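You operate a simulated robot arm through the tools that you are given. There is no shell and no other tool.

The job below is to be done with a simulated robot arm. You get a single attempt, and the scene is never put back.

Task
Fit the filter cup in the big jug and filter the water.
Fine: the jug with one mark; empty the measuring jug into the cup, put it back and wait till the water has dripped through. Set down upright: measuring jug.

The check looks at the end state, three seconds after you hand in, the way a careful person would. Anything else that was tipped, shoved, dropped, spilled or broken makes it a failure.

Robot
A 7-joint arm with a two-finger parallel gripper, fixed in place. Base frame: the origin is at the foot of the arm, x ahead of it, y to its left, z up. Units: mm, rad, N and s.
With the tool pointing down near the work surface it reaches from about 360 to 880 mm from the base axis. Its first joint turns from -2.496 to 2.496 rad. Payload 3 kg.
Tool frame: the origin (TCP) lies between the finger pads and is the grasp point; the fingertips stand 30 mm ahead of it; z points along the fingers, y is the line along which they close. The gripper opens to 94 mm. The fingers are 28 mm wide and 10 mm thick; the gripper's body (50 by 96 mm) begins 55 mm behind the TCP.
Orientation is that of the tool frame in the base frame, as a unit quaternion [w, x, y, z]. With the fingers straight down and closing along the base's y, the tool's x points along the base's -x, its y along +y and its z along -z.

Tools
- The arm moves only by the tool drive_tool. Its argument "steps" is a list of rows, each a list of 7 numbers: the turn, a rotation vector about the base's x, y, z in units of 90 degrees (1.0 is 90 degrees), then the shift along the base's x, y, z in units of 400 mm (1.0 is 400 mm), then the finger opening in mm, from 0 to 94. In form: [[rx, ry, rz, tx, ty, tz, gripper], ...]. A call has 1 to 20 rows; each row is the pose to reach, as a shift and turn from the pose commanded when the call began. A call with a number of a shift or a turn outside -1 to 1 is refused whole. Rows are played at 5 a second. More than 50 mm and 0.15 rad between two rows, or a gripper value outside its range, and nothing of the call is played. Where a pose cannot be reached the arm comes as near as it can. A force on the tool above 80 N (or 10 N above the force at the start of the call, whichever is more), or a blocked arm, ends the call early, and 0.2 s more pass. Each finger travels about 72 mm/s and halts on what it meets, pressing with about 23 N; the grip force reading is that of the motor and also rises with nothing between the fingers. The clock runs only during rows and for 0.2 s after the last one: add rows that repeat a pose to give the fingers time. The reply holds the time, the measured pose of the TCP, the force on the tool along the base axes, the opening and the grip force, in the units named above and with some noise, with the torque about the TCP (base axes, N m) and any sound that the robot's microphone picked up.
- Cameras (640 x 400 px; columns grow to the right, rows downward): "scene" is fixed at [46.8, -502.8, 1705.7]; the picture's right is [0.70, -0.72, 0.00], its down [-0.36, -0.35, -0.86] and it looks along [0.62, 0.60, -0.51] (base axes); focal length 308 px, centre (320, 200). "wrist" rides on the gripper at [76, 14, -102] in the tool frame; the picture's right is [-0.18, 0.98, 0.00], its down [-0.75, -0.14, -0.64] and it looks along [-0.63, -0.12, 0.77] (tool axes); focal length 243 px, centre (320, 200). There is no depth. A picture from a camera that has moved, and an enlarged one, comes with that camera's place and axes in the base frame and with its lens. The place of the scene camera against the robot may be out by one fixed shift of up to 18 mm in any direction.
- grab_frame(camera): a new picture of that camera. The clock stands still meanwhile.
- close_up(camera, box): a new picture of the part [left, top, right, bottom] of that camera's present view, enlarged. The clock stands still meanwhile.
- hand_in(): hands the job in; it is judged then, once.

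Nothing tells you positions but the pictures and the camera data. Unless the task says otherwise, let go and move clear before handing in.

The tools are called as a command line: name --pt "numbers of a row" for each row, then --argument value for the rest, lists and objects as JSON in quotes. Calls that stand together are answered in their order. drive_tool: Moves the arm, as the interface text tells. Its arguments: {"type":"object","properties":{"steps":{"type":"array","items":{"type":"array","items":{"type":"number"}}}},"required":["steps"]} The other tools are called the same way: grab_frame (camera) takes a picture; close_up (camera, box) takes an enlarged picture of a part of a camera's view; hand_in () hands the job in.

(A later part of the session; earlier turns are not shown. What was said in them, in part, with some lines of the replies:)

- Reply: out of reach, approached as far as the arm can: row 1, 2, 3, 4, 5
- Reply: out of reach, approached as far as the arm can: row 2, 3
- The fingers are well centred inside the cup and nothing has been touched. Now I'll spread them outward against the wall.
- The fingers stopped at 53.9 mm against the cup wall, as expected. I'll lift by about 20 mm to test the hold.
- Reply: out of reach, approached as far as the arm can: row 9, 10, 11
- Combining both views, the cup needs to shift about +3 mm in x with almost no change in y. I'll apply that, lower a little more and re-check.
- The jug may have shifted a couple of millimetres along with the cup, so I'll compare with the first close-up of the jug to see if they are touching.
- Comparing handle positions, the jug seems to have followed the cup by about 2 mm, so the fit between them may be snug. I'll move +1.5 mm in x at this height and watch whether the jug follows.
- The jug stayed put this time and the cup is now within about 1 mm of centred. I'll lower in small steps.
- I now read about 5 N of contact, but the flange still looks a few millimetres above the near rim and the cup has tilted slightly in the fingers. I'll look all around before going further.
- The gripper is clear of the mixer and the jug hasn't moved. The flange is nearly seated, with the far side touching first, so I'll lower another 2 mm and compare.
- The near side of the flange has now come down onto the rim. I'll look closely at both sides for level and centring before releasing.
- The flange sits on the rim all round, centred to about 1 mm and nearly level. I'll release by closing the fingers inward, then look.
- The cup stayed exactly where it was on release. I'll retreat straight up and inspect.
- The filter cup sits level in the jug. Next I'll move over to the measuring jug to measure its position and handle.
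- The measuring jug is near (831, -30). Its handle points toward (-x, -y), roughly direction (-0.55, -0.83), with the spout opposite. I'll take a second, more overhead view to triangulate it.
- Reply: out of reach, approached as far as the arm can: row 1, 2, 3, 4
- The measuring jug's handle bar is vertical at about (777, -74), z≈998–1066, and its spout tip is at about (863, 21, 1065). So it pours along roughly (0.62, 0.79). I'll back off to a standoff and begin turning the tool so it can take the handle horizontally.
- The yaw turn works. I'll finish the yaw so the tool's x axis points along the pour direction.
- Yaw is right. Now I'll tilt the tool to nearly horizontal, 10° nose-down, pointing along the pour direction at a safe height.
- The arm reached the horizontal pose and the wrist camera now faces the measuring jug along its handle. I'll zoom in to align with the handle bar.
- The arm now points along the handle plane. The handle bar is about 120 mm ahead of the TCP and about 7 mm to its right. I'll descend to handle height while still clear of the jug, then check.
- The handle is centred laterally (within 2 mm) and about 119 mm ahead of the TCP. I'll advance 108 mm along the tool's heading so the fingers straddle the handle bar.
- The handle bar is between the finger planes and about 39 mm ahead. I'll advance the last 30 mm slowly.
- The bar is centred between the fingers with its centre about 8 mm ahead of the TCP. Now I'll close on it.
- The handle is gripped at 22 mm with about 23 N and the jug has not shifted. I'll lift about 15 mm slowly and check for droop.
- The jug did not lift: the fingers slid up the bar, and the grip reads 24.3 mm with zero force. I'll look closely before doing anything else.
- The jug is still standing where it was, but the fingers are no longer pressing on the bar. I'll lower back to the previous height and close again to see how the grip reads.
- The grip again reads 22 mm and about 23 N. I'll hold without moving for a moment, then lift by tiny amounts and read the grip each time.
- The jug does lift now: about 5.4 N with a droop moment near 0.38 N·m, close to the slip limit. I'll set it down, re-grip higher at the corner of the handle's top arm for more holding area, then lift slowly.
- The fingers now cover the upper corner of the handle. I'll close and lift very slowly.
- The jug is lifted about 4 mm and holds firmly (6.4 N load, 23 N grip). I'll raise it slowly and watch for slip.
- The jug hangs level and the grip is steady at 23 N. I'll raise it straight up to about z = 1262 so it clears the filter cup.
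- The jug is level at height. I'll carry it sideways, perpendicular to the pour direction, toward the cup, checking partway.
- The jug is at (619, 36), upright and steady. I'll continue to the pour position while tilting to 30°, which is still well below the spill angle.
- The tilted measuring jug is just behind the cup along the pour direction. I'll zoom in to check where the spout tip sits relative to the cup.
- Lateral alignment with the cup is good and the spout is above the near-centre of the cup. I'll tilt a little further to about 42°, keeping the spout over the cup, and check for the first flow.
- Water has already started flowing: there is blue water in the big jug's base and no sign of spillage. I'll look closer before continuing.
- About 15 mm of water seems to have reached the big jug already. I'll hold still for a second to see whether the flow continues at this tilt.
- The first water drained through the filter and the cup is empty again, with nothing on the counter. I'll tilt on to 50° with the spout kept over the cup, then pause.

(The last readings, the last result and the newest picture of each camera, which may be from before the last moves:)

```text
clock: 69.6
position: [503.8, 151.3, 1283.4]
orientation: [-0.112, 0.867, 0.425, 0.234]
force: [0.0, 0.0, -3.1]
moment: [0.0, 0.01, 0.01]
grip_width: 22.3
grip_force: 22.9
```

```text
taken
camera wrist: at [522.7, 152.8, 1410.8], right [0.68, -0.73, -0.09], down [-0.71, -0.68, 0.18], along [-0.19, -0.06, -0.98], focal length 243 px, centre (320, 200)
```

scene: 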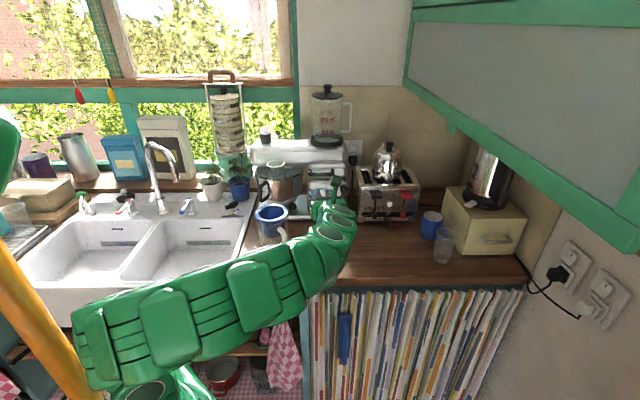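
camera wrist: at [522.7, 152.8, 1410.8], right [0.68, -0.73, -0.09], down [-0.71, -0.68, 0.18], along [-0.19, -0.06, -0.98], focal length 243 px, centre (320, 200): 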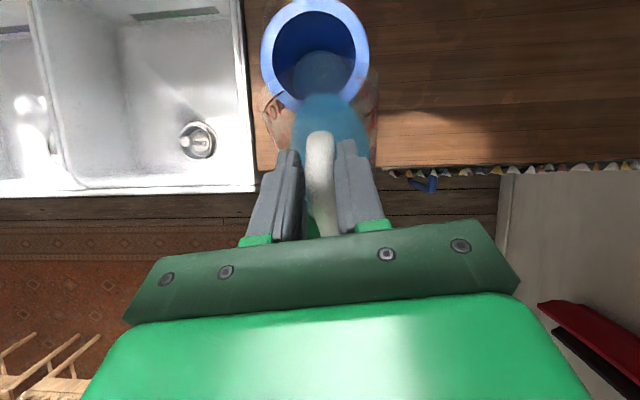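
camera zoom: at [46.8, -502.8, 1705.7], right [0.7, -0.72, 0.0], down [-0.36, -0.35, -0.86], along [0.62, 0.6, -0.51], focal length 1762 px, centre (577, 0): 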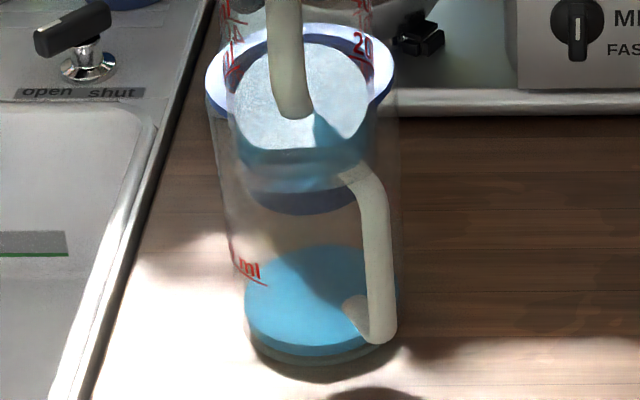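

Flow continues into the cup (the load is down to about 3 N) and the big jug is filling. I'll check the level in the cup.

close_up --camera "wrist" --box '[250, 0, 390, 140]'

close_up --camera "scene" --box '[250, 190, 310, 235]'

```text
2.86 times, centred on (320, 70) of wrist
camera zoom: at [522.7, 152.8, 1410.8], right [0.68, -0.73, -0.09], down [-0.71, -0.68, 0.18], along [-0.19, -0.06, -0.98], focal length 693 px, centre (320, 571)
```

zoom: 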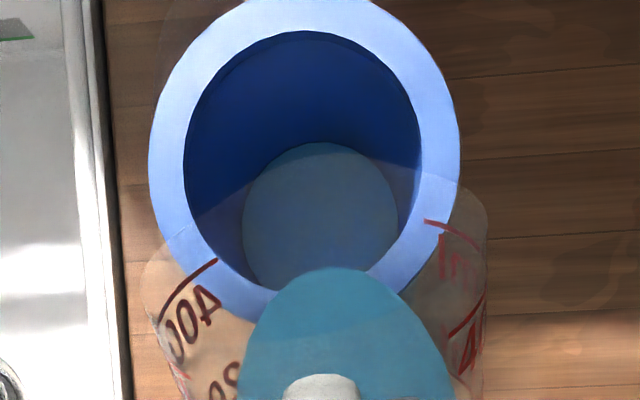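

```text
8.89 times, centred on (280, 212) of scene
camera zoom: at [46.8, -502.8, 1705.7], right [0.7, -0.72, 0.0], down [-0.36, -0.35, -0.86], along [0.62, 0.6, -0.51], focal length 2741 px, centre (676, 89)
```

zoom: 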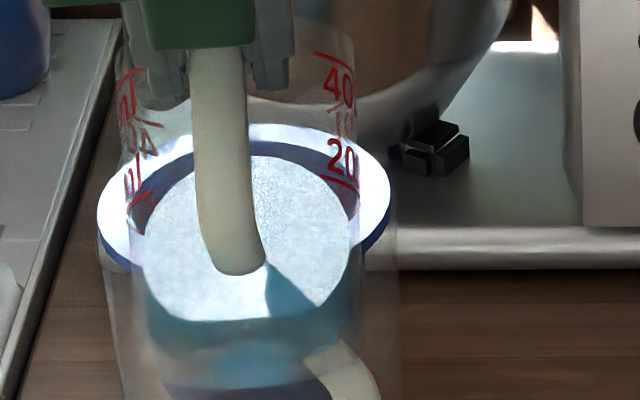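

The cup holds only a shallow layer and is draining well. I'll continue tilting to 66°.

drive_tool --pt "-0.0176 0.0136 0 0.006 0.0077 0.0044 0" --pt "-0.0351 0.0272 0 0.0119 0.0153 0.0088 0" --pt "-0.0527 0.0408 0 0.0179 0.0229 0.0132 0" --pt "-0.0702 0.0544 0 0.0238 0.0305 0.0175 0" --pt "-0.0878 0.068 0 0.0303 0.039 0.022 0" --pt "-0.1053 0.0816 0 0.0367 0.0474 0.0263 0" --pt "-0.1229 0.0952 0 0.0431 0.0559 0.0307 0" --pt "-0.1404 0.1088 0 0.0495 0.0643 0.035 0" --pt "-0.1404 0.1088 0 0.0495 0.0643 0.035 0" --pt "-0.1404 0.1088 0 0.0495 0.0643 0.035 0"

close_up --camera "scene" --box '[240, 180, 310, 270]'

grab_frame --camera "wrist"

close_up --camera "wrist" --box '[250, 0, 390, 140]'

```text
clock: 71.8
position: [524.5, 175.7, 1297.3]
orientation: [-0.052, 0.891, 0.437, 0.11]
force: [0.2, 0.3, -2.5]
moment: [0.03, -0.01, -0.02]
grip_width: 22.1
grip_force: 23.2
```

```text
4.44 times, centred on (275, 225) of scene
camera zoom: at [46.8, -502.8, 1705.7], right [0.7, -0.72, 0.0], down [-0.36, -0.35, -0.86], along [0.62, 0.6, -0.51], focal length 1371 px, centre (520, 89)
```

zoom: 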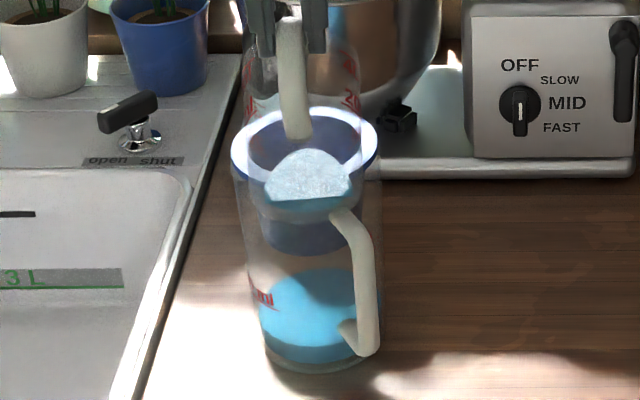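

```text
taken
camera wrist: at [564.9, 205.1, 1414.6], right [0.67, -0.74, -0.04], down [-0.66, -0.61, 0.44], along [-0.35, -0.27, -0.9], focal length 243 px, centre (320, 200)
```

wrist: 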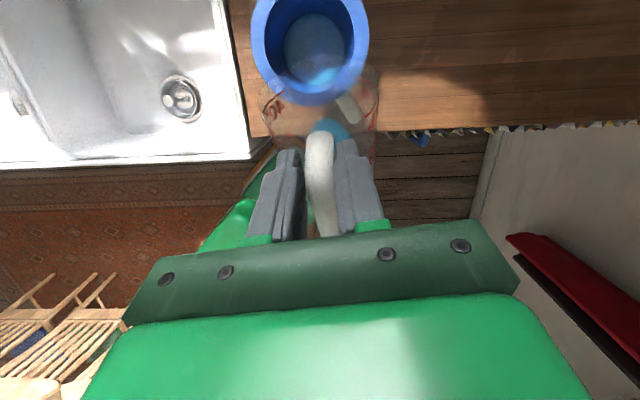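

```text
2.86 times, centred on (320, 70) of wrist
camera zoom: at [564.9, 205.1, 1414.6], right [0.67, -0.74, -0.04], down [-0.66, -0.61, 0.44], along [-0.35, -0.27, -0.9], focal length 693 px, centre (320, 571)
```

zoom: 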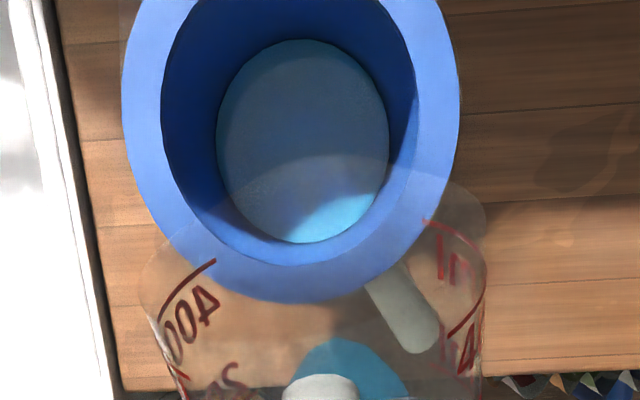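

Nearly everything has been poured and the cup is draining as fast as it fills. I'll tilt on to about 96° to empty the jug completely.

drive_tool --pt "-0.0234 0.0181 0 0.0085 0.0109 0.0063 0" --pt "-0.0468 0.0363 0 0.017 0.0219 0.0127 0" --pt "-0.0702 0.0544 0 0.0255 0.0328 0.019 0" --pt "-0.0936 0.0725 0 0.0345 0.0445 0.024 0" --pt "-0.117 0.0907 0 0.0435 0.0561 0.029 0" --pt "-0.1404 0.1088 0 0.0525 0.0678 0.034 0" --pt "-0.1638 0.1269 0 0.062 0.08 0.0377 0" --pt "-0.1872 0.1451 0 0.0715 0.0923 0.0413 0" --pt "-0.2107 0.1632 0 0.081 0.1045 0.045 0" --pt "-0.2282 0.1768 0 0.0883 0.1138 0.0458 0" --pt "-0.2458 0.1904 0 0.0955 0.1232 0.0467 0" --pt "-0.2633 0.204 0 0.1028 0.1325 0.0475 0" --pt "-0.2633 0.204 0 0.1028 0.1325 0.0475 0" --pt "-0.2633 0.204 0 0.1028 0.1325 0.0475 0"

close_up --camera "scene" --box '[240, 160, 320, 270]'

grab_frame --camera "wrist"

grab_frame --camera "scene"

```text
clock: 74.8
position: [534.4, 210.9, 1254.2]
orientation: [0.049, 0.893, 0.438, -0.091]
force: [1.0, -3.5, 75.4]
moment: [-0.52, -0.19, 0.0]
grip_width: 22.2
grip_force: 22.6
out of reach, approached as far as the arm can: row 7, 8, 9, 10, 11, 12, 13, 14
```

```text
3.64 times, centred on (280, 215) of scene
camera zoom: at [46.8, -502.8, 1705.7], right [0.7, -0.72, 0.0], down [-0.36, -0.35, -0.86], along [0.62, 0.6, -0.51], focal length 1121 px, centre (466, 146)
```

zoom: 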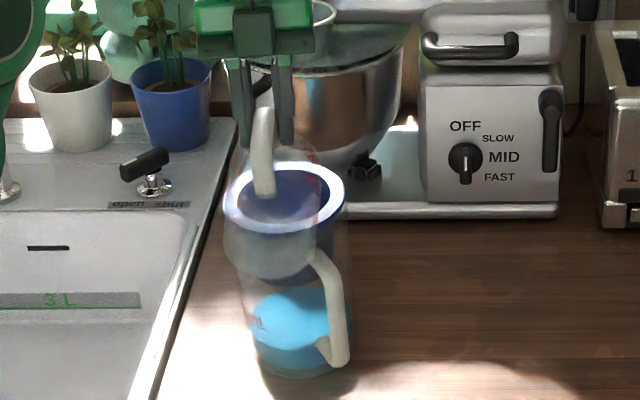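

```text
taken
camera wrist: at [603.3, 277.8, 1338.8], right [0.67, -0.74, 0.05], down [-0.49, -0.39, 0.78], along [-0.56, -0.54, -0.62], focal length 243 px, centre (320, 200)
```

wrist: 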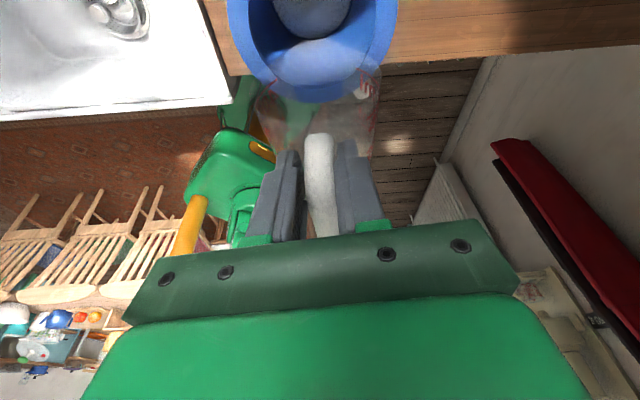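

```text
taken
```

scene: 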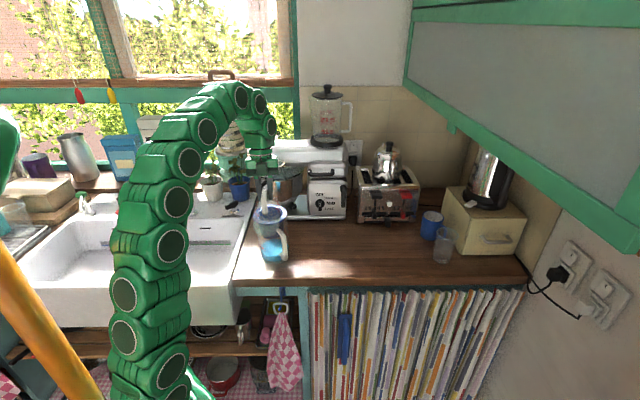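

The arm hit a reach limit and settled lower than commanded, pressing the spout into the cup with about 75 N. I'll back off at once by raising the tool and easing the tilt back to the last reachable angle.

drive_tool --pt "0.0132 -0.0102 0 0.002 -0.001 0.01 0" --pt "0.0263 -0.0204 0 0.005 -0.003 0.0225 0" --pt "0.0483 -0.0374 0 0.01 -0.007 0.05 0" --pt "0.0702 -0.0544 0 0.017 -0.012 0.08 0" --pt "0.0922 -0.0714 0 0.0225 -0.016 0.1125 0" --pt "0.0922 -0.0714 0 0.0275 -0.02 0.1425 0" --pt "0.0922 -0.0714 0 0.0275 -0.02 0.1425 0"

close_up --camera "scene" --box '[240, 160, 320, 270]'

grab_frame --camera "wrist"

```text
clock: 76.4
position: [544.8, 202.2, 1306.2]
orientation: [0.008, 0.898, 0.44, -0.012]
force: [0.3, 0.1, -2.4]
moment: [0.03, -0.03, 0.01]
grip_width: 22.2
grip_force: 22.9
```

```text
3.64 times, centred on (280, 215) of scene
camera zoom: at [46.8, -502.8, 1705.7], right [0.7, -0.72, 0.0], down [-0.36, -0.35, -0.86], along [0.62, 0.6, -0.51], focal length 1121 px, centre (466, 146)
```

zoom: 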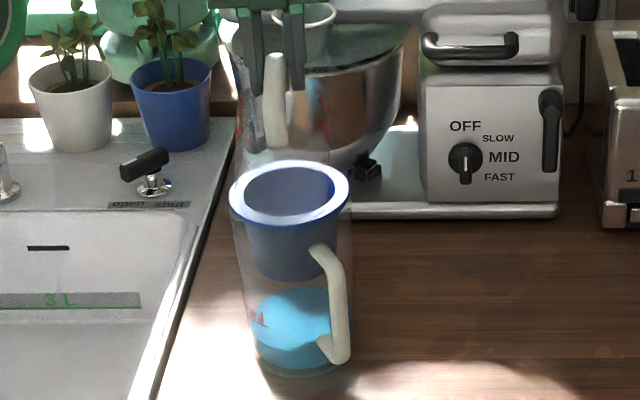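

```text
taken
camera wrist: at [603.5, 254.8, 1406.4], right [0.66, -0.75, 0.01], down [-0.56, -0.49, 0.66], along [-0.49, -0.45, -0.75], focal length 243 px, centre (320, 200)
```

wrist: 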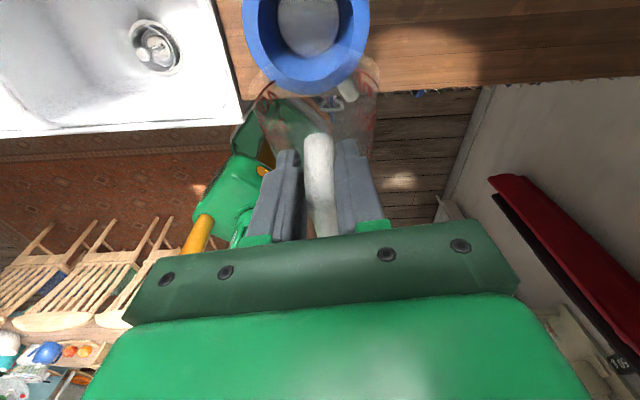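

The pressure is released, and the cup and jug still look in place. I'll inspect for any displacement, damage or leftover water.

close_up --camera "scene" --box '[250, 200, 310, 265]'

close_up --camera "wrist" --box '[230, 0, 400, 150]'

close_up --camera "scene" --box '[245, 160, 305, 210]'

close_up --camera "scene" --box '[230, 200, 350, 275]'

```text
6.15 times, centred on (280, 232) of scene
camera zoom: at [46.8, -502.8, 1705.7], right [0.7, -0.72, 0.0], down [-0.36, -0.35, -0.86], along [0.62, 0.6, -0.51], focal length 1898 px, centre (566, 0)
```

zoom: 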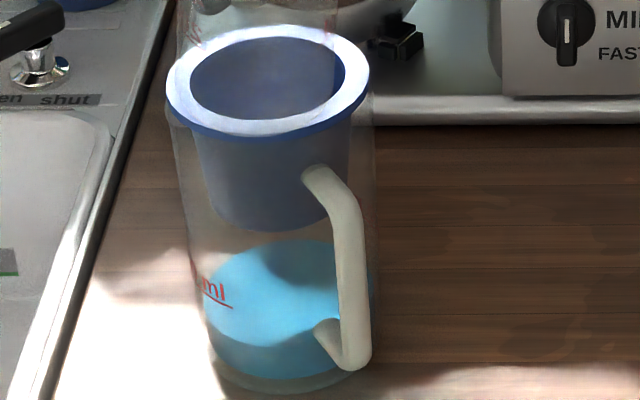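

```text
2.67 times, centred on (315, 75) of wrist
camera zoom: at [603.5, 254.8, 1406.4], right [0.66, -0.75, 0.01], down [-0.56, -0.49, 0.66], along [-0.49, -0.45, -0.75], focal length 647 px, centre (333, 533)
```

zoom: 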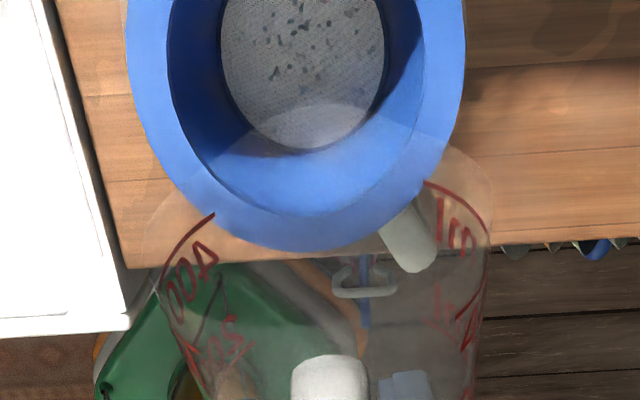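

```text
8.00 times, centred on (275, 185) of scene
camera zoom: at [46.8, -502.8, 1705.7], right [0.7, -0.72, 0.0], down [-0.36, -0.35, -0.86], along [0.62, 0.6, -0.51], focal length 2467 px, centre (680, 320)
```

zoom: 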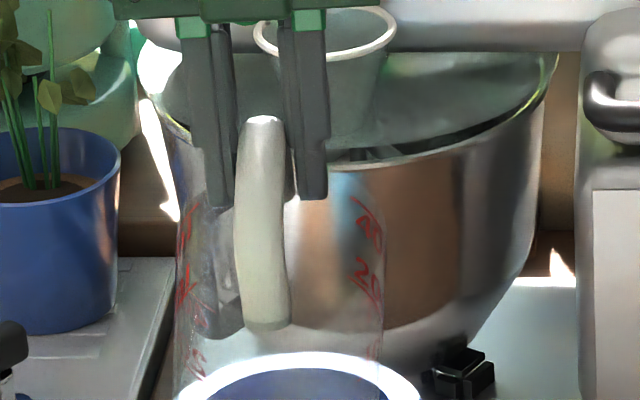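

```text
5.33 times, centred on (290, 238) of scene
camera zoom: at [46.8, -502.8, 1705.7], right [0.7, -0.72, 0.0], down [-0.36, -0.35, -0.86], along [0.62, 0.6, -0.51], focal length 1645 px, centre (480, 0)
```

zoom: 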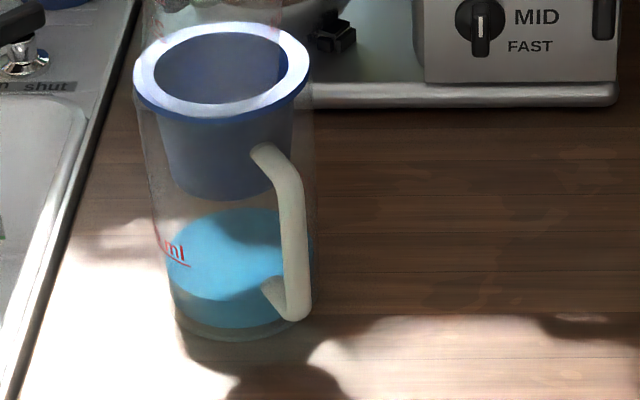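

The measuring jug is empty and the filter holds only residue. The cup has not shifted and all the water is in the big jug. I'll tilt the measuring jug back upright along the same path.

drive_tool --pt "0.0413 -0.032 0 -0.0127 -0.0152 -0.004 0" --pt "0.0825 -0.0639 0 -0.0254 -0.0304 -0.01 0" --pt "0.1238 -0.0959 0 -0.038 -0.0455 -0.018 0" --pt "0.165 -0.1279 0 -0.0507 -0.0607 -0.026 0" --pt "0.2063 -0.1598 0 -0.0634 -0.0759 -0.034 0" --pt "0.2475 -0.1918 0 -0.0761 -0.0911 -0.043 0" --pt "0.2888 -0.2238 0 -0.0888 -0.1063 -0.052 0" --pt "0.33 -0.2557 0 -0.1015 -0.1215 -0.062 0" --pt "0.3713 -0.2877 0 -0.1141 -0.1366 -0.072 0" --pt "0.4125 -0.3196 0 -0.1268 -0.1518 -0.082 0" --pt "0.4538 -0.3516 0 -0.1395 -0.167 -0.09 0" --pt "0.4538 -0.3516 0 -0.1395 -0.167 -0.09 0"

grab_frame --camera "wrist"

close_up --camera "scene" --box '[230, 170, 330, 270]'

```text
clock: 79.0
position: [487.9, 136.5, 1270.3]
orientation: [-0.184, 0.814, 0.398, 0.381]
force: [-0.7, -0.3, -2.0]
moment: [-0.1, 0.06, -0.01]
grip_width: 22.2
grip_force: 23.5
```

```text
taken
camera wrist: at [480.6, 103.0, 1394.8], right [0.7, -0.7, -0.14], down [-0.71, -0.68, -0.17], along [0.02, 0.22, -0.98], focal length 243 px, centre (320, 200)
```

wrist: 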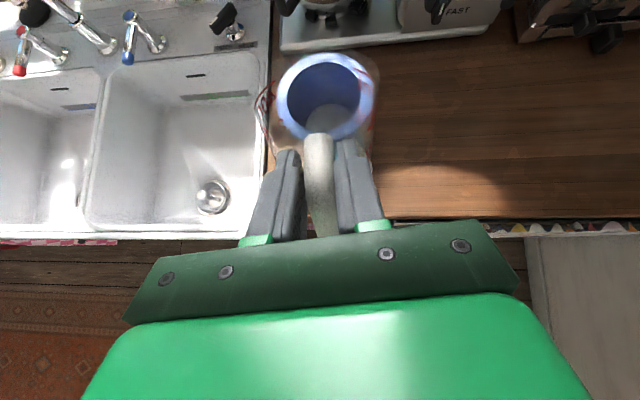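

```text
4.00 times, centred on (280, 220) of scene
camera zoom: at [46.8, -502.8, 1705.7], right [0.7, -0.72, 0.0], down [-0.36, -0.35, -0.86], along [0.62, 0.6, -0.51], focal length 1234 px, centre (480, 120)
```

zoom: 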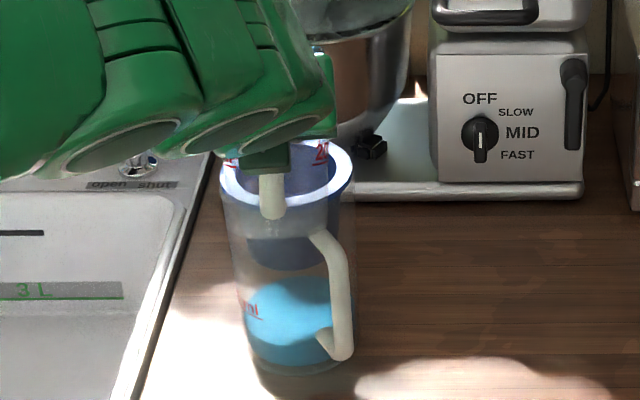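

Empty jug at 30° tilt, grip unchanged. I'll carry it back sideways while bringing it upright.

drive_tool --pt "0.0079 -0.0061 0 0.0098 -0.0074 0 0" --pt "0.0237 -0.0184 0 0.0294 -0.0221 0 0" --pt "0.0474 -0.0367 0 0.0588 -0.0443 0 0" --pt "0.0737 -0.0571 0 0.0914 -0.0689 0 0" --pt "0.1027 -0.0796 0 0.1273 -0.0959 0 0" --pt "0.1317 -0.102 0 0.1633 -0.123 0 0" --pt "0.1606 -0.1244 0 0.1992 -0.15 0 0" --pt "0.1896 -0.1469 0 0.2351 -0.1771 0 0" --pt "0.2159 -0.1673 0 0.2677 -0.2017 0 0" --pt "0.2396 -0.1856 0 0.2971 -0.2238 0 0" --pt "0.2554 -0.1979 0 0.3167 -0.2386 0 0" --pt "0.2633 -0.204 0 0.3265 -0.246 0 0" --pt "0.2633 -0.204 0 0.3265 -0.246 0 0"

drive_tool --pt "0 0 0 0.012 -0.009 0 0" --pt "0 0 0 0.036 -0.027 0 0" --pt "0 0 0 0.072 -0.0535 0 0" --pt "0 0 0 0.112 -0.083 0 0" --pt "0 0 0 0.152 -0.113 0 0" --pt "0 0 0 0.192 -0.1425 0 0" --pt "0 0 0 0.232 -0.172 0 0" --pt "0 0 0 0.272 -0.202 0 0" --pt "0 0 0 0.312 -0.2315 0 0" --pt "0 0 0 0.348 -0.258 0 0" --pt "0 0 0 0.376 -0.279 0 0" --pt "0 0 0 0.392 -0.291 0 0" --pt "0 0 0 0.4 -0.297 0 0" --pt "0 0 0 0.4 -0.297 0 0"

grab_frame --camera "wrist"

grab_frame --camera "scene"

close_up --camera "scene" --box '[350, 160, 450, 240]'

```text
clock: 81.8
position: [617.1, 34.6, 1269.1]
orientation: [-0.282, 0.688, 0.336, 0.578]
force: [-0.1, -0.8, -3.2]
moment: [-0.16, 0.14, -0.01]
grip_width: 21.9
grip_force: 23.1
```

```text
clock: 84.8
position: [779.1, -83.4, 1269.7]
orientation: [-0.283, 0.688, 0.337, 0.577]
force: [-0.6, -0.1, -3.2]
moment: [-0.13, 0.1, -0.01]
grip_width: 21.7
grip_force: 23.1
```

```text
taken
camera wrist: at [735.3, -162.0, 1363.1], right [0.76, -0.63, -0.18], down [-0.58, -0.51, -0.63], along [0.3, 0.58, -0.75], focal length 243 px, centre (320, 200)
```

wrist: 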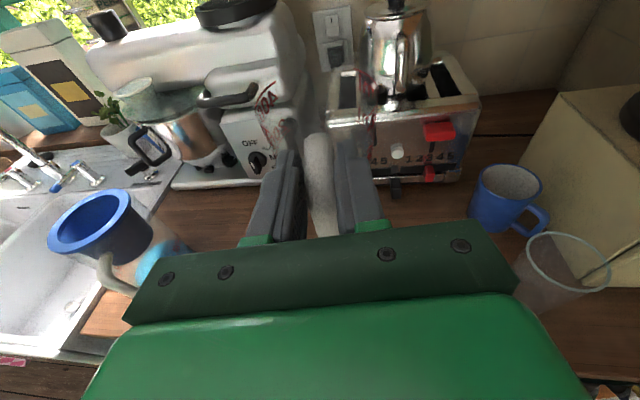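

```text
taken
```

scene: 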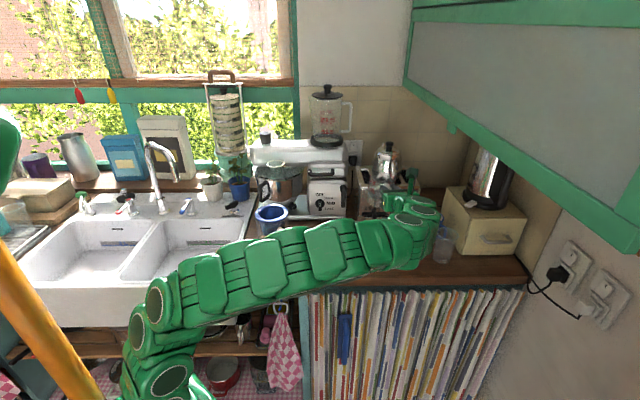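

```text
5.00 times, centred on (400, 200) of scene
camera zoom: at [46.8, -502.8, 1705.7], right [0.7, -0.72, 0.0], down [-0.36, -0.35, -0.86], along [0.62, 0.6, -0.51], focal length 1542 px, centre (-80, 200)
```

zoom: 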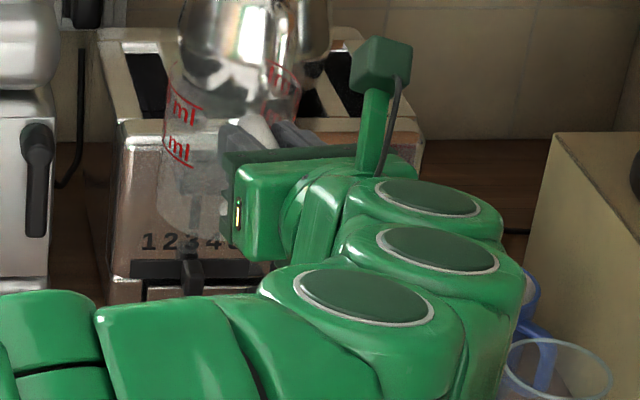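

The jug is back above its original spot. I'll compare the close wrist view with the one taken after lifting, to see whether the jug has rotated in the grip.

close_up --camera "wrist" --box '[240, 70, 400, 240]'

close_up --camera "scene" --box '[355, 160, 415, 220]'

```text
2.35 times, centred on (320, 155) of wrist
camera zoom: at [735.3, -162.0, 1363.1], right [0.76, -0.63, -0.18], down [-0.58, -0.51, -0.63], along [0.3, 0.58, -0.75], focal length 571 px, centre (320, 306)
```

zoom: 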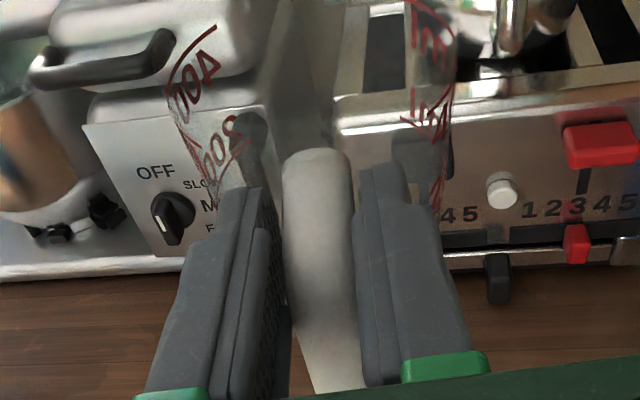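

```text
6.67 times, centred on (385, 190) of scene
camera zoom: at [46.8, -502.8, 1705.7], right [0.7, -0.72, 0.0], down [-0.36, -0.35, -0.86], along [0.62, 0.6, -0.51], focal length 2056 px, centre (-113, 267)
```

zoom: 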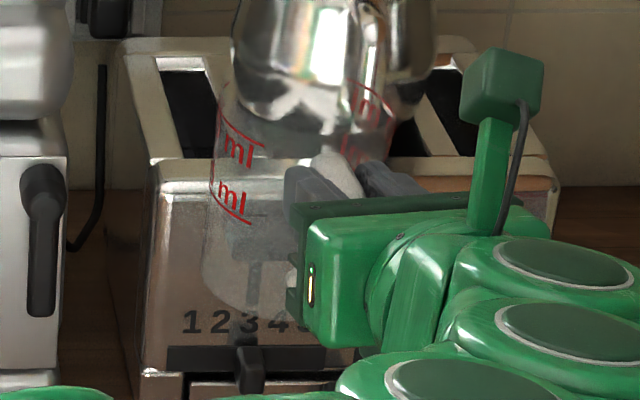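

The jug seems to have turned slightly about the handle bar. I'll lower to the height where I took an earlier reference picture and compare properly.

drive_tool --pt "0 0 0 0 0 -0.01 0" --pt "0 0 0 0 0 -0.03 0" --pt "0 0 0 0 0 -0.06 0" --pt "0 0 0 0 0 -0.1 0" --pt "0 0 0 0 0 -0.14 0" --pt "0 0 0 0 0 -0.18 0" --pt "0 0 0 0 0 -0.22 0" --pt "0 0 0 0 0 -0.26 0" --pt "0 0 0 0 0 -0.3 0" --pt "0 0 0 0 0 -0.34 0" --pt "0 0 0 0 0 -0.38 0" --pt "0 0 0 0 0 -0.415 0" --pt "0 0 0 0 0 -0.44 0" --pt "0 0 0 0 0 -0.452 0" --pt "0 0 0 0 0 -0.457 0" --pt "0 0 0 0 0 -0.457 0"

close_up --camera "wrist" --box '[240, 70, 400, 240]'

close_up --camera "scene" --box '[348, 195, 418, 265]'

```text
clock: 88.2
position: [779.0, -83.8, 1087.5]
orientation: [-0.281, 0.689, 0.335, 0.578]
force: [-1.1, 0.1, -2.7]
moment: [-0.14, 0.13, -0.01]
grip_width: 22.3
grip_force: 23.3
```

```text
2.35 times, centred on (320, 155) of wrist
camera zoom: at [735.1, -162.8, 1180.3], right [0.76, -0.63, -0.18], down [-0.58, -0.51, -0.63], along [0.3, 0.58, -0.75], focal length 571 px, centre (320, 306)
```

zoom: 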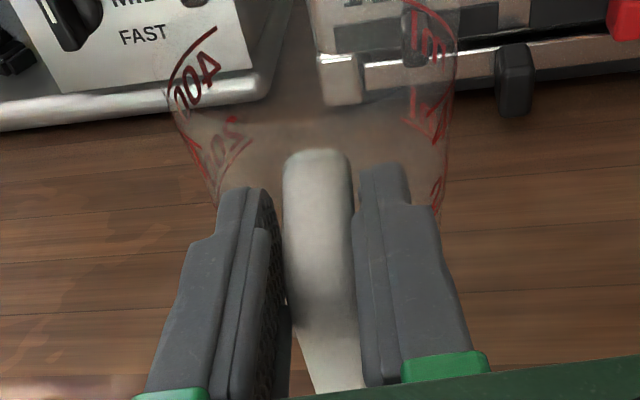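

```text
5.71 times, centred on (383, 230) of scene
camera zoom: at [46.8, -502.8, 1705.7], right [0.7, -0.72, 0.0], down [-0.36, -0.35, -0.86], along [0.62, 0.6, -0.51], focal length 1762 px, centre (-40, 29)
```

zoom: 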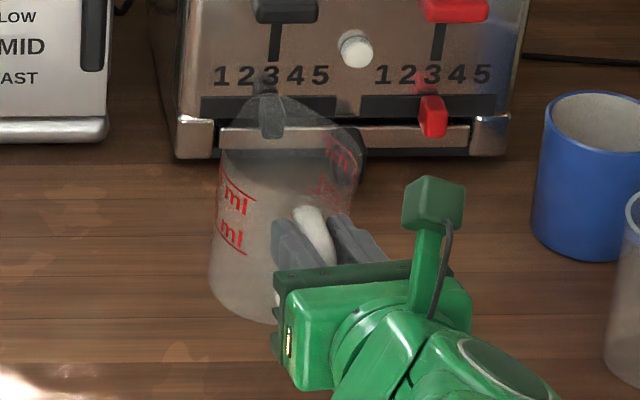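

Compared with the reference, the jug has yawed about 5° and pitched nose-up by about 3° in the grip. I'll correct both with the tool before setting it down.

drive_tool --pt "-0.0088 0.0068 -0.0185 0 0 0 0" --pt "-0.0175 0.0136 -0.037 0 0 0 0" --pt "-0.0263 0.0204 -0.0556 0 0 0 0" --pt "-0.0263 0.0204 -0.0556 0 0 0 0"

close_up --camera "scene" --box '[348, 195, 418, 265]'

close_up --camera "scene" --box '[358, 205, 398, 250]'

close_up --camera "wrist" --box '[240, 50, 400, 220]'

```text
clock: 89.2
position: [779.0, -84.0, 1086.9]
orientation: [-0.247, 0.717, 0.313, 0.571]
force: [-0.2, 0.7, -1.8]
moment: [-0.15, 0.11, 0.04]
grip_width: 21.8
grip_force: 23.2
```

```text
5.71 times, centred on (383, 230) of scene
camera zoom: at [46.8, -502.8, 1705.7], right [0.7, -0.72, 0.0], down [-0.36, -0.35, -0.86], along [0.62, 0.6, -0.51], focal length 1762 px, centre (-40, 29)
```

zoom: 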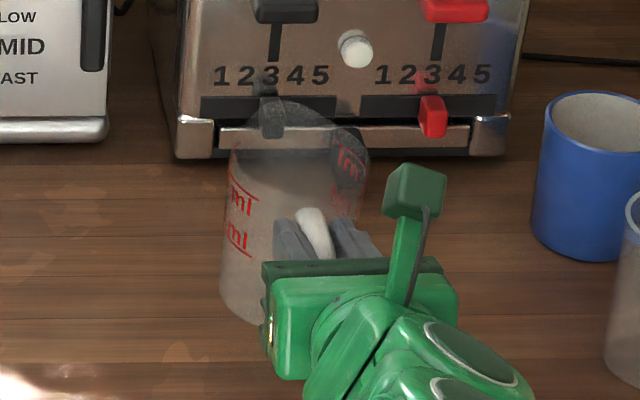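

```text
8.89 times, centred on (378, 228) of scene
camera zoom: at [46.8, -502.8, 1705.7], right [0.7, -0.72, 0.0], down [-0.36, -0.35, -0.86], along [0.62, 0.6, -0.51], focal length 2741 px, centre (-196, -44)
```

zoom: 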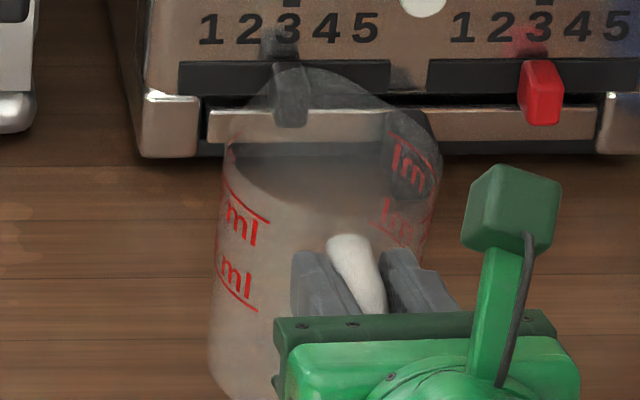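

```text
2.35 times, centred on (320, 135) of wrist
camera zoom: at [731.5, -154.3, 1184.6], right [0.69, -0.7, -0.18], down [-0.64, -0.49, -0.59], along [0.33, 0.52, -0.79], focal length 571 px, centre (320, 353)
```

zoom: 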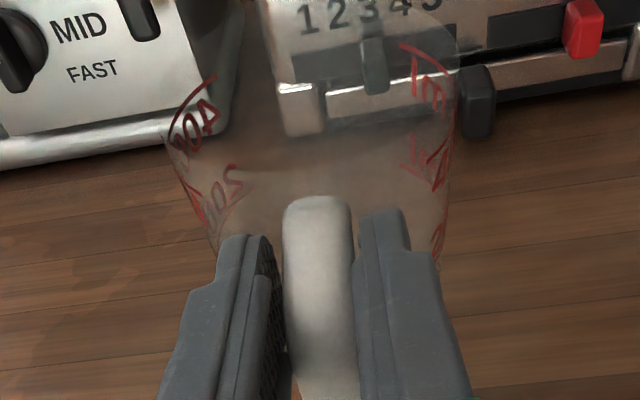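

The yaw now matches the original and any remaining tilt is about 3° or less. I'll lower to just above the counter and then descend slowly, watching the force.

drive_tool --pt "0 0 0 0 0 -0.01 0" --pt "0 0 0 0 0 -0.025 0" --pt "0 0 0 0 0 -0.045 0" --pt "0 0 0 0 0 -0.065 0" --pt "0 0 0 0 0 -0.08 0" --pt "0 0 0 0 0 -0.085 0" --pt "0 0 0 0 0 -0.085 0"

close_up --camera "scene" --box '[355, 215, 410, 270]'

close_up --camera "wrist" --box '[240, 50, 400, 220]'

```text
clock: 90.8
position: [778.6, -82.6, 1053.7]
orientation: [-0.247, 0.717, 0.313, 0.571]
force: [0.4, 0.2, -3.1]
moment: [-0.11, 0.12, -0.01]
grip_width: 21.9
grip_force: 23.3
```

```text
7.27 times, centred on (382, 242) of scene
camera zoom: at [46.8, -502.8, 1705.7], right [0.7, -0.72, 0.0], down [-0.36, -0.35, -0.86], along [0.62, 0.6, -0.51], focal length 2243 px, centre (-134, -109)
```

zoom: 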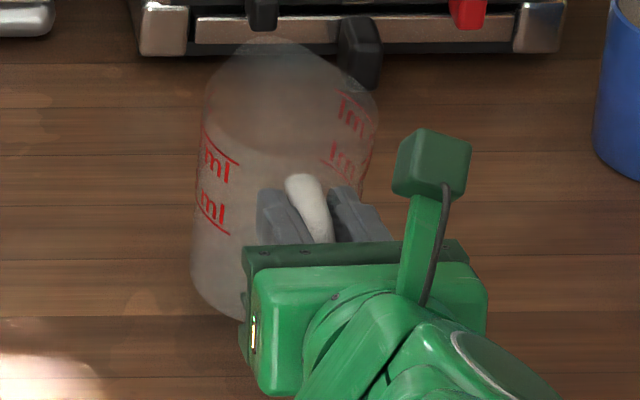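

```text
2.35 times, centred on (320, 135) of wrist
camera zoom: at [732.1, -153.4, 1151.4], right [0.69, -0.7, -0.18], down [-0.64, -0.49, -0.59], along [0.33, 0.52, -0.79], focal length 571 px, centre (320, 353)
```

zoom: 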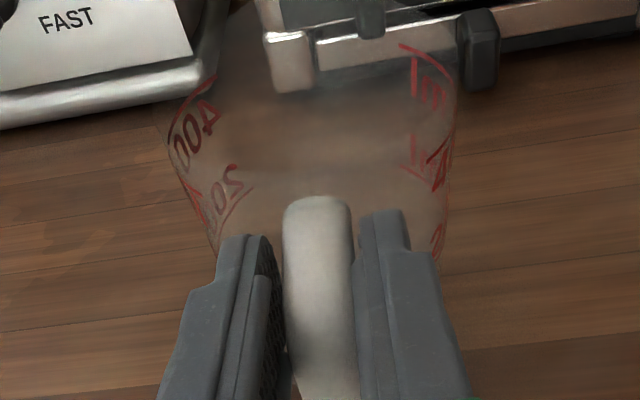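

drive_tool --pt "0 0 0 0 0 -0.003 0" --pt "0 0 0 0 0 -0.006 0" --pt "0 0 0 0 0 -0.009 0" --pt "0 0 0 0 0 -0.0125 0" --pt "0 0 0 0 0 -0.0125 0"

```text
clock: 92.0
position: [777.3, -83.2, 1048.1]
orientation: [-0.248, 0.717, 0.314, 0.571]
force: [0.7, 0.8, -3.5]
moment: [-0.13, 0.14, 0.01]
grip_width: 21.9
grip_force: 24.0
```

drive_tool --pt "0 0 0 0 0 -0.0025 0" --pt "0 0 0 0 0 -0.005 0" --pt "0 0 0 0 0 -0.0075 0" --pt "0 0 0 0 0 -0.0075 0"

close_up --camera "scene" --box '[355, 215, 410, 270]'

```text
clock: 93.0
position: [779.8, -82.8, 1045.5]
orientation: [-0.248, 0.716, 0.313, 0.572]
force: [-0.1, 0.2, -3.0]
moment: [-0.13, 0.15, 0.02]
grip_width: 22.1
grip_force: 23.3
```

```text
7.27 times, centred on (382, 242) of scene
camera zoom: at [46.8, -502.8, 1705.7], right [0.7, -0.72, 0.0], down [-0.36, -0.35, -0.86], along [0.62, 0.6, -0.51], focal length 2243 px, centre (-134, -109)
```

zoom: 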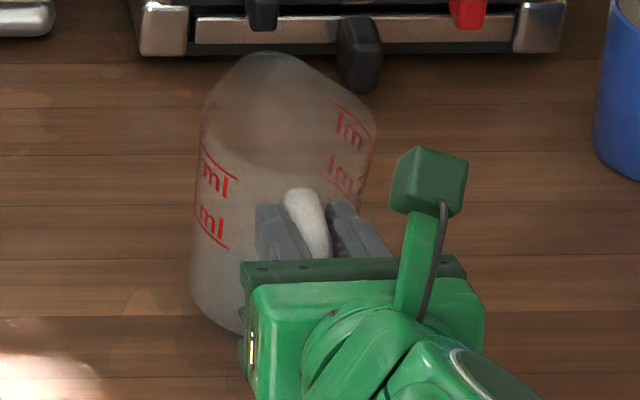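

drive_tool --pt "0 0 0 0 0 -0.0025 0" --pt "0 0 0 0 0 -0.005 0" --pt "0 0 0 0 0 -0.005 0"

```text
clock: 93.8
position: [778.8, -82.7, 1043.9]
orientation: [-0.248, 0.717, 0.314, 0.571]
force: [-0.3, 0.4, -3.4]
moment: [-0.13, 0.14, -0.01]
grip_width: 22.0
grip_force: 23.6
```

drive_tool --pt "0 0 0 0 0 -0.0025 0" --pt "0 0 0 0 0 -0.005 0" --pt "0 0 0 0 0 -0.005 0"

close_up --camera "scene" --box '[355, 215, 410, 270]'

```text
clock: 94.6
position: [778.2, -83.2, 1041.7]
orientation: [-0.248, 0.716, 0.313, 0.572]
force: [-0.2, 1.5, 9.8]
moment: [0.38, -0.34, 0.06]
grip_width: 21.8
grip_force: 22.9
```

```text
7.27 times, centred on (382, 242) of scene
camera zoom: at [46.8, -502.8, 1705.7], right [0.7, -0.72, 0.0], down [-0.36, -0.35, -0.86], along [0.62, 0.6, -0.51], focal length 2243 px, centre (-134, -109)
```

zoom: 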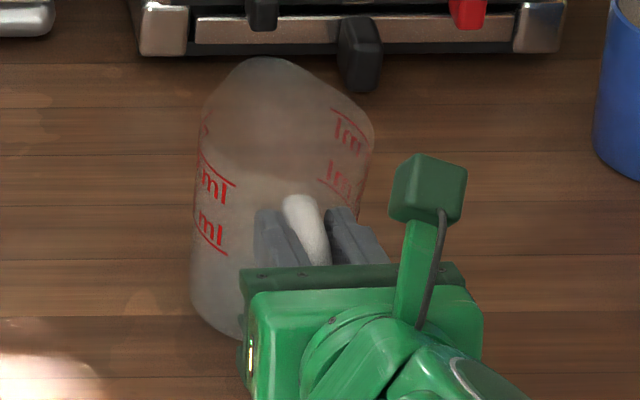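

The base is on the counter, with the contact force centred under the jug, so it is sitting flat. I'll ease the pressure slightly and open the fingers.

drive_tool --pt "0 0 0 0 0 0.0015 0" --pt "0 0 0 0 0 0.0015 0"

drive_tool --pt "0 0 0 0 0 0 23" --pt "0 0 0 0 0 0 25" --pt "0 0 0 0 0 0 28" --pt "0 0 0 0 0 0 32" --pt "0 0 0 0 0 0 38" --pt "0 0 0 0 0 0 46" --pt "0 0 0 0 0 0 46"

close_up --camera "scene" --box '[355, 215, 410, 270]'

close_up --camera "wrist" --box '[230, 50, 410, 240]'

```text
clock: 95.2
position: [778.0, -82.9, 1041.2]
orientation: [-0.248, 0.716, 0.313, 0.572]
force: [-6.7, -2.8, 16.9]
moment: [0.12, -0.13, 0.06]
grip_width: 21.9
grip_force: 23.2
```

```text
clock: 96.8
position: [777.3, -83.1, 1041.1]
orientation: [-0.247, 0.718, 0.313, 0.571]
force: [0.6, -0.5, -0.6]
moment: [-0.01, -0.01, 0.0]
grip_width: 46.0
grip_force: 0.0
```

```text
7.27 times, centred on (382, 242) of scene
camera zoom: at [46.8, -502.8, 1705.7], right [0.7, -0.72, 0.0], down [-0.36, -0.35, -0.86], along [0.62, 0.6, -0.51], focal length 2243 px, centre (-134, -109)
```

zoom: 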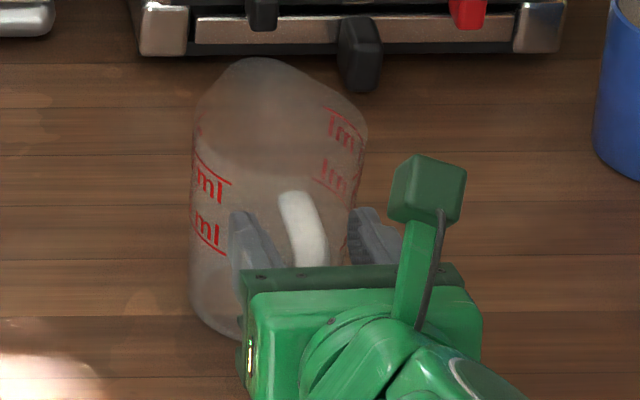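

```text
2.11 times, centred on (320, 145) of wrist
camera zoom: at [731.6, -153.4, 1138.7], right [0.69, -0.7, -0.18], down [-0.64, -0.49, -0.59], along [0.33, 0.52, -0.79], focal length 511 px, centre (320, 316)
```

zoom: 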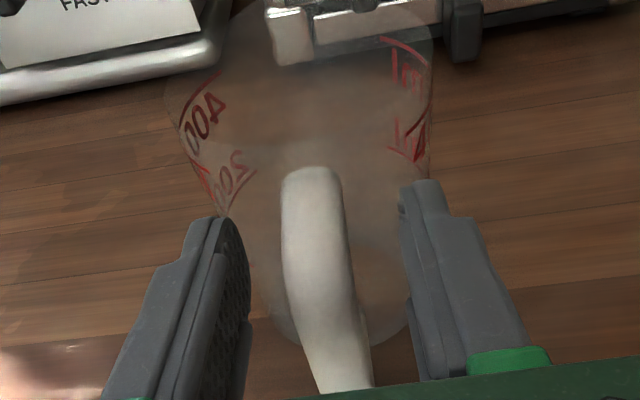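

The measuring jug stands upright and free between the open fingers. I'll back straight away from the handle.

drive_tool --pt "0 0 0 -0.0171 -0.0183 0 48" --pt "0 0 0 -0.0512 -0.0548 0 52" --pt "0 0 0 -0.0853 -0.0914 0 56" --pt "0 0 0 -0.1279 -0.1371 0.01 60" --pt "0 0 0 -0.1705 -0.1828 0.02 60" --pt "0 0 0 -0.213 -0.228 0.05 60" --pt "0 0 0 -0.213 -0.228 0.05 60"

grab_frame --camera "wrist"

close_up --camera "scene" --box '[345, 205, 425, 275]'

```text
clock: 98.4
position: [692.7, -173.3, 1060.1]
orientation: [-0.247, 0.718, 0.313, 0.571]
force: [0.0, 0.2, 0.2]
moment: [0.05, 0.02, -0.01]
grip_width: 59.7
grip_force: 0.3
```

```text
taken
camera wrist: at [646.6, -243.6, 1157.0], right [0.69, -0.7, -0.18], down [-0.64, -0.49, -0.59], along [0.33, 0.52, -0.79], focal length 243 px, centre (320, 200)
```

wrist: 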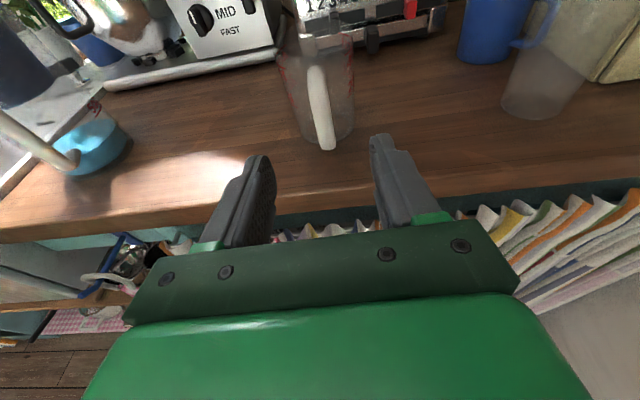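

```text
5.71 times, centred on (385, 240) of scene
camera zoom: at [46.8, -502.8, 1705.7], right [0.7, -0.72, 0.0], down [-0.36, -0.35, -0.86], along [0.62, 0.6, -0.51], focal length 1762 px, centre (-51, -29)
```

zoom: 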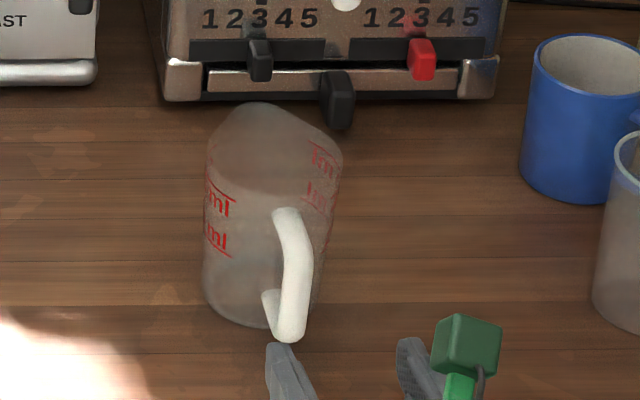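

The measuring jug is empty, upright and back within a few millimetres of its original place. I'll raise the arm clear and do a final inspection of the filter cup, big jug and counter.

drive_tool --pt "0 0 0 -0.03 -0.03 0.08 60" --pt "0 0 0 -0.06 -0.06 0.16 60" --pt "0 0 0 -0.09 -0.09 0.25 60" --pt "0 0 0 -0.12 -0.12 0.34 60" --pt "0 0 0 -0.15 -0.15 0.42 60" --pt "0 0 0 -0.15 -0.15 0.42 60"

grab_frame --camera "scene"

close_up --camera "scene" --box '[235, 190, 325, 270]'

grab_frame --camera "wrist"

```text
clock: 99.8
position: [632.6, -231.1, 1233.4]
orientation: [-0.248, 0.717, 0.313, 0.571]
force: [-0.5, -0.7, -0.4]
moment: [0.02, -0.01, 0.01]
grip_width: 59.9
grip_force: 0.0
```

```text
taken
```

scene: 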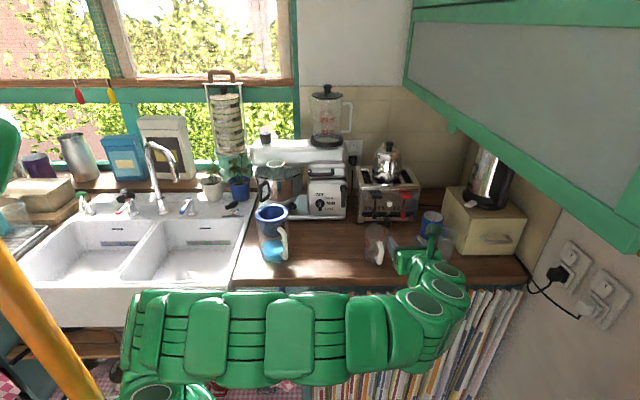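

```text
5.00 times, centred on (280, 230) of scene
camera zoom: at [46.8, -502.8, 1705.7], right [0.7, -0.72, 0.0], down [-0.36, -0.35, -0.86], along [0.62, 0.6, -0.51], focal length 1542 px, centre (520, 50)
```

zoom: 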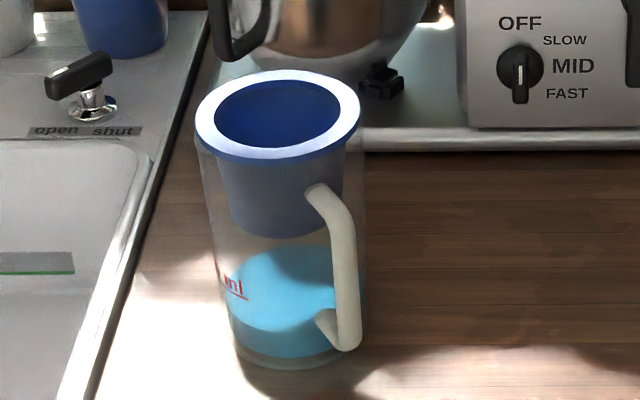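

```text
taken
camera wrist: at [585.8, -302.4, 1330.6], right [0.69, -0.7, -0.18], down [-0.64, -0.49, -0.59], along [0.33, 0.52, -0.79], focal length 243 px, centre (320, 200)
```

wrist: 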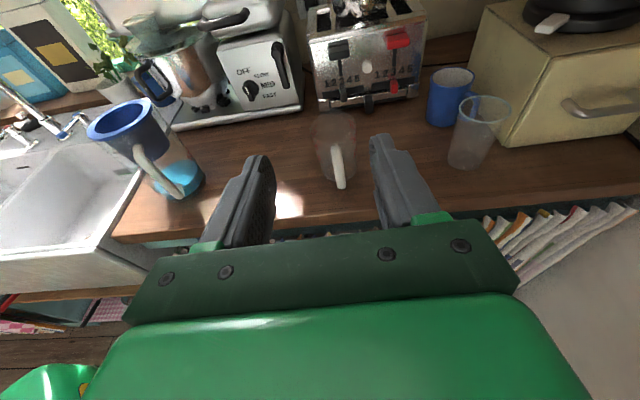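

Everything looks in order. I'll take final close looks at the measuring jug, the cup interior and the counter for any drops.

close_up --camera "wrist" --box '[290, 90, 380, 200]'

close_up --camera "wrist" --box '[70, 80, 230, 210]'

close_up --camera "scene" --box '[230, 180, 400, 290]'

```text
3.64 times, centred on (335, 145) of wrist
camera zoom: at [585.8, -302.4, 1330.6], right [0.69, -0.7, -0.18], down [-0.64, -0.49, -0.59], along [0.33, 0.52, -0.79], focal length 882 px, centre (266, 400)
```

zoom: 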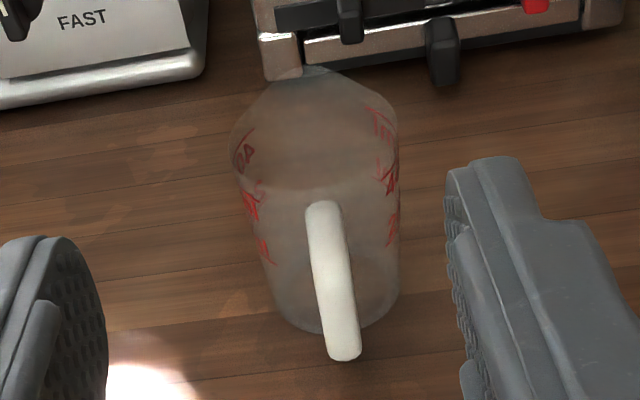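

```text
3.08 times, centred on (150, 145) of wrist
camera zoom: at [585.8, -302.4, 1330.6], right [0.69, -0.7, -0.18], down [-0.64, -0.49, -0.59], along [0.33, 0.52, -0.79], focal length 746 px, centre (843, 369)
```

zoom: 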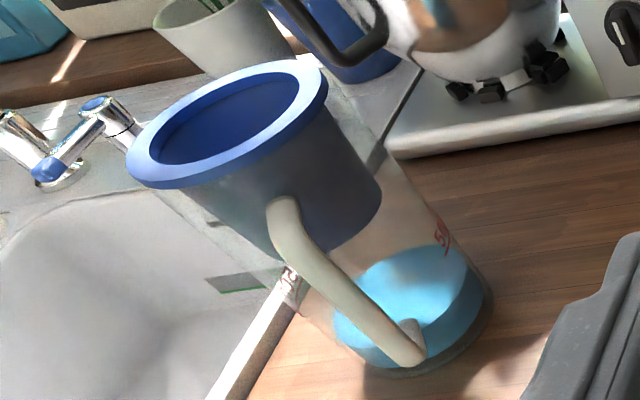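

```text
3.64 times, centred on (315, 235) of scene
camera zoom: at [46.8, -502.8, 1705.7], right [0.7, -0.72, 0.0], down [-0.36, -0.35, -0.86], along [0.62, 0.6, -0.51], focal length 1121 px, centre (338, 73)
```

zoom: 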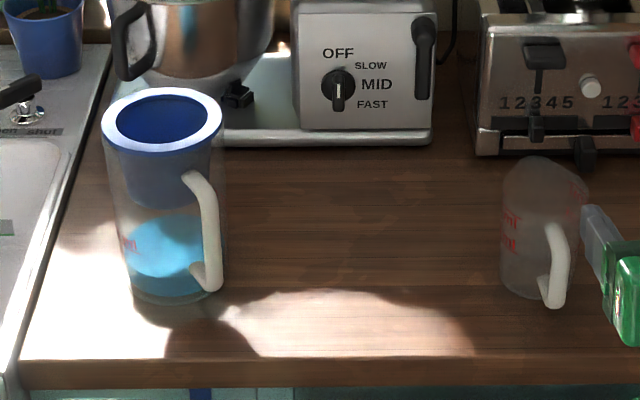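

The filter cup is seated in the big jug and all the water has dripped through. The measuring jug is empty and upright in its place, and the counter is dry. I'll wait a few more seconds, then hand in.

drive_tool --pt "0 0 0 0 0 0 60" --pt "0 0 0 0 0 0 60" --pt "0 0 0 0 0 0 60" --pt "0 0 0 0 0 0 60" --pt "0 0 0 0 0 0 60" --pt "0 0 0 0 0 0 60" --pt "0 0 0 0 0 0 60" --pt "0 0 0 0 0 0 60" --pt "0 0 0 0 0 0 60" --pt "0 0 0 0 0 0 60" --pt "0 0 0 0 0 0 60" --pt "0 0 0 0 0 0 60" --pt "0 0 0 0 0 0 60" --pt "0 0 0 0 0 0 60" --pt "0 0 0 0 0 0 60"

close_up --camera "scene" --box '[230, 180, 400, 290]'

```text
clock: 103.0
position: [631.9, -232.1, 1233.6]
orientation: [-0.247, 0.717, 0.312, 0.572]
force: [0.6, -0.3, 0.3]
moment: [-0.01, 0.02, -0.02]
grip_width: 59.8
grip_force: 0.1
```

```text
3.64 times, centred on (315, 235) of scene
camera zoom: at [46.8, -502.8, 1705.7], right [0.7, -0.72, 0.0], down [-0.36, -0.35, -0.86], along [0.62, 0.6, -0.51], focal length 1121 px, centre (338, 73)
```

zoom: 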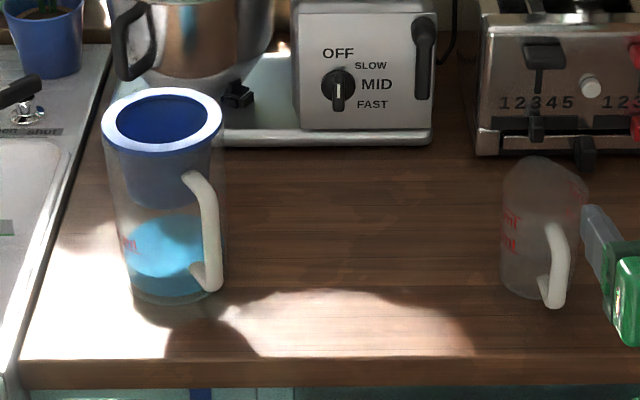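

The scene is stable: the cup is seated, the water is in the big jug, the measuring jug is upright, and the arm is clear. I'm handing in now.

hand_in

```text
The job is handed in.
```

The filter cup is fitted in the big jug (the one with the single 500 ml mark), and all the water has been filtered into it. The measuring jug is empty and stands upright within a few millimetres of where it started. I saw nothing spilled or knocked over, and the job is handed in; I haven't seen the verdict.

- **Hard contact while pouring:** near the end of the pour the arm ran out of reach and pressed the measuring jug's spout into the cup with about 75 N. I backed off at once. In the pictures afterwards the cup and big jug had not moved, and I could see no damage to either jug or the cup.
- **First lift slipped:** on my first attempt the fingers slid up the measuring jug's handle and the jug stayed standing on the counter. I re-gripped higher on the handle and it held for the rest of the job.
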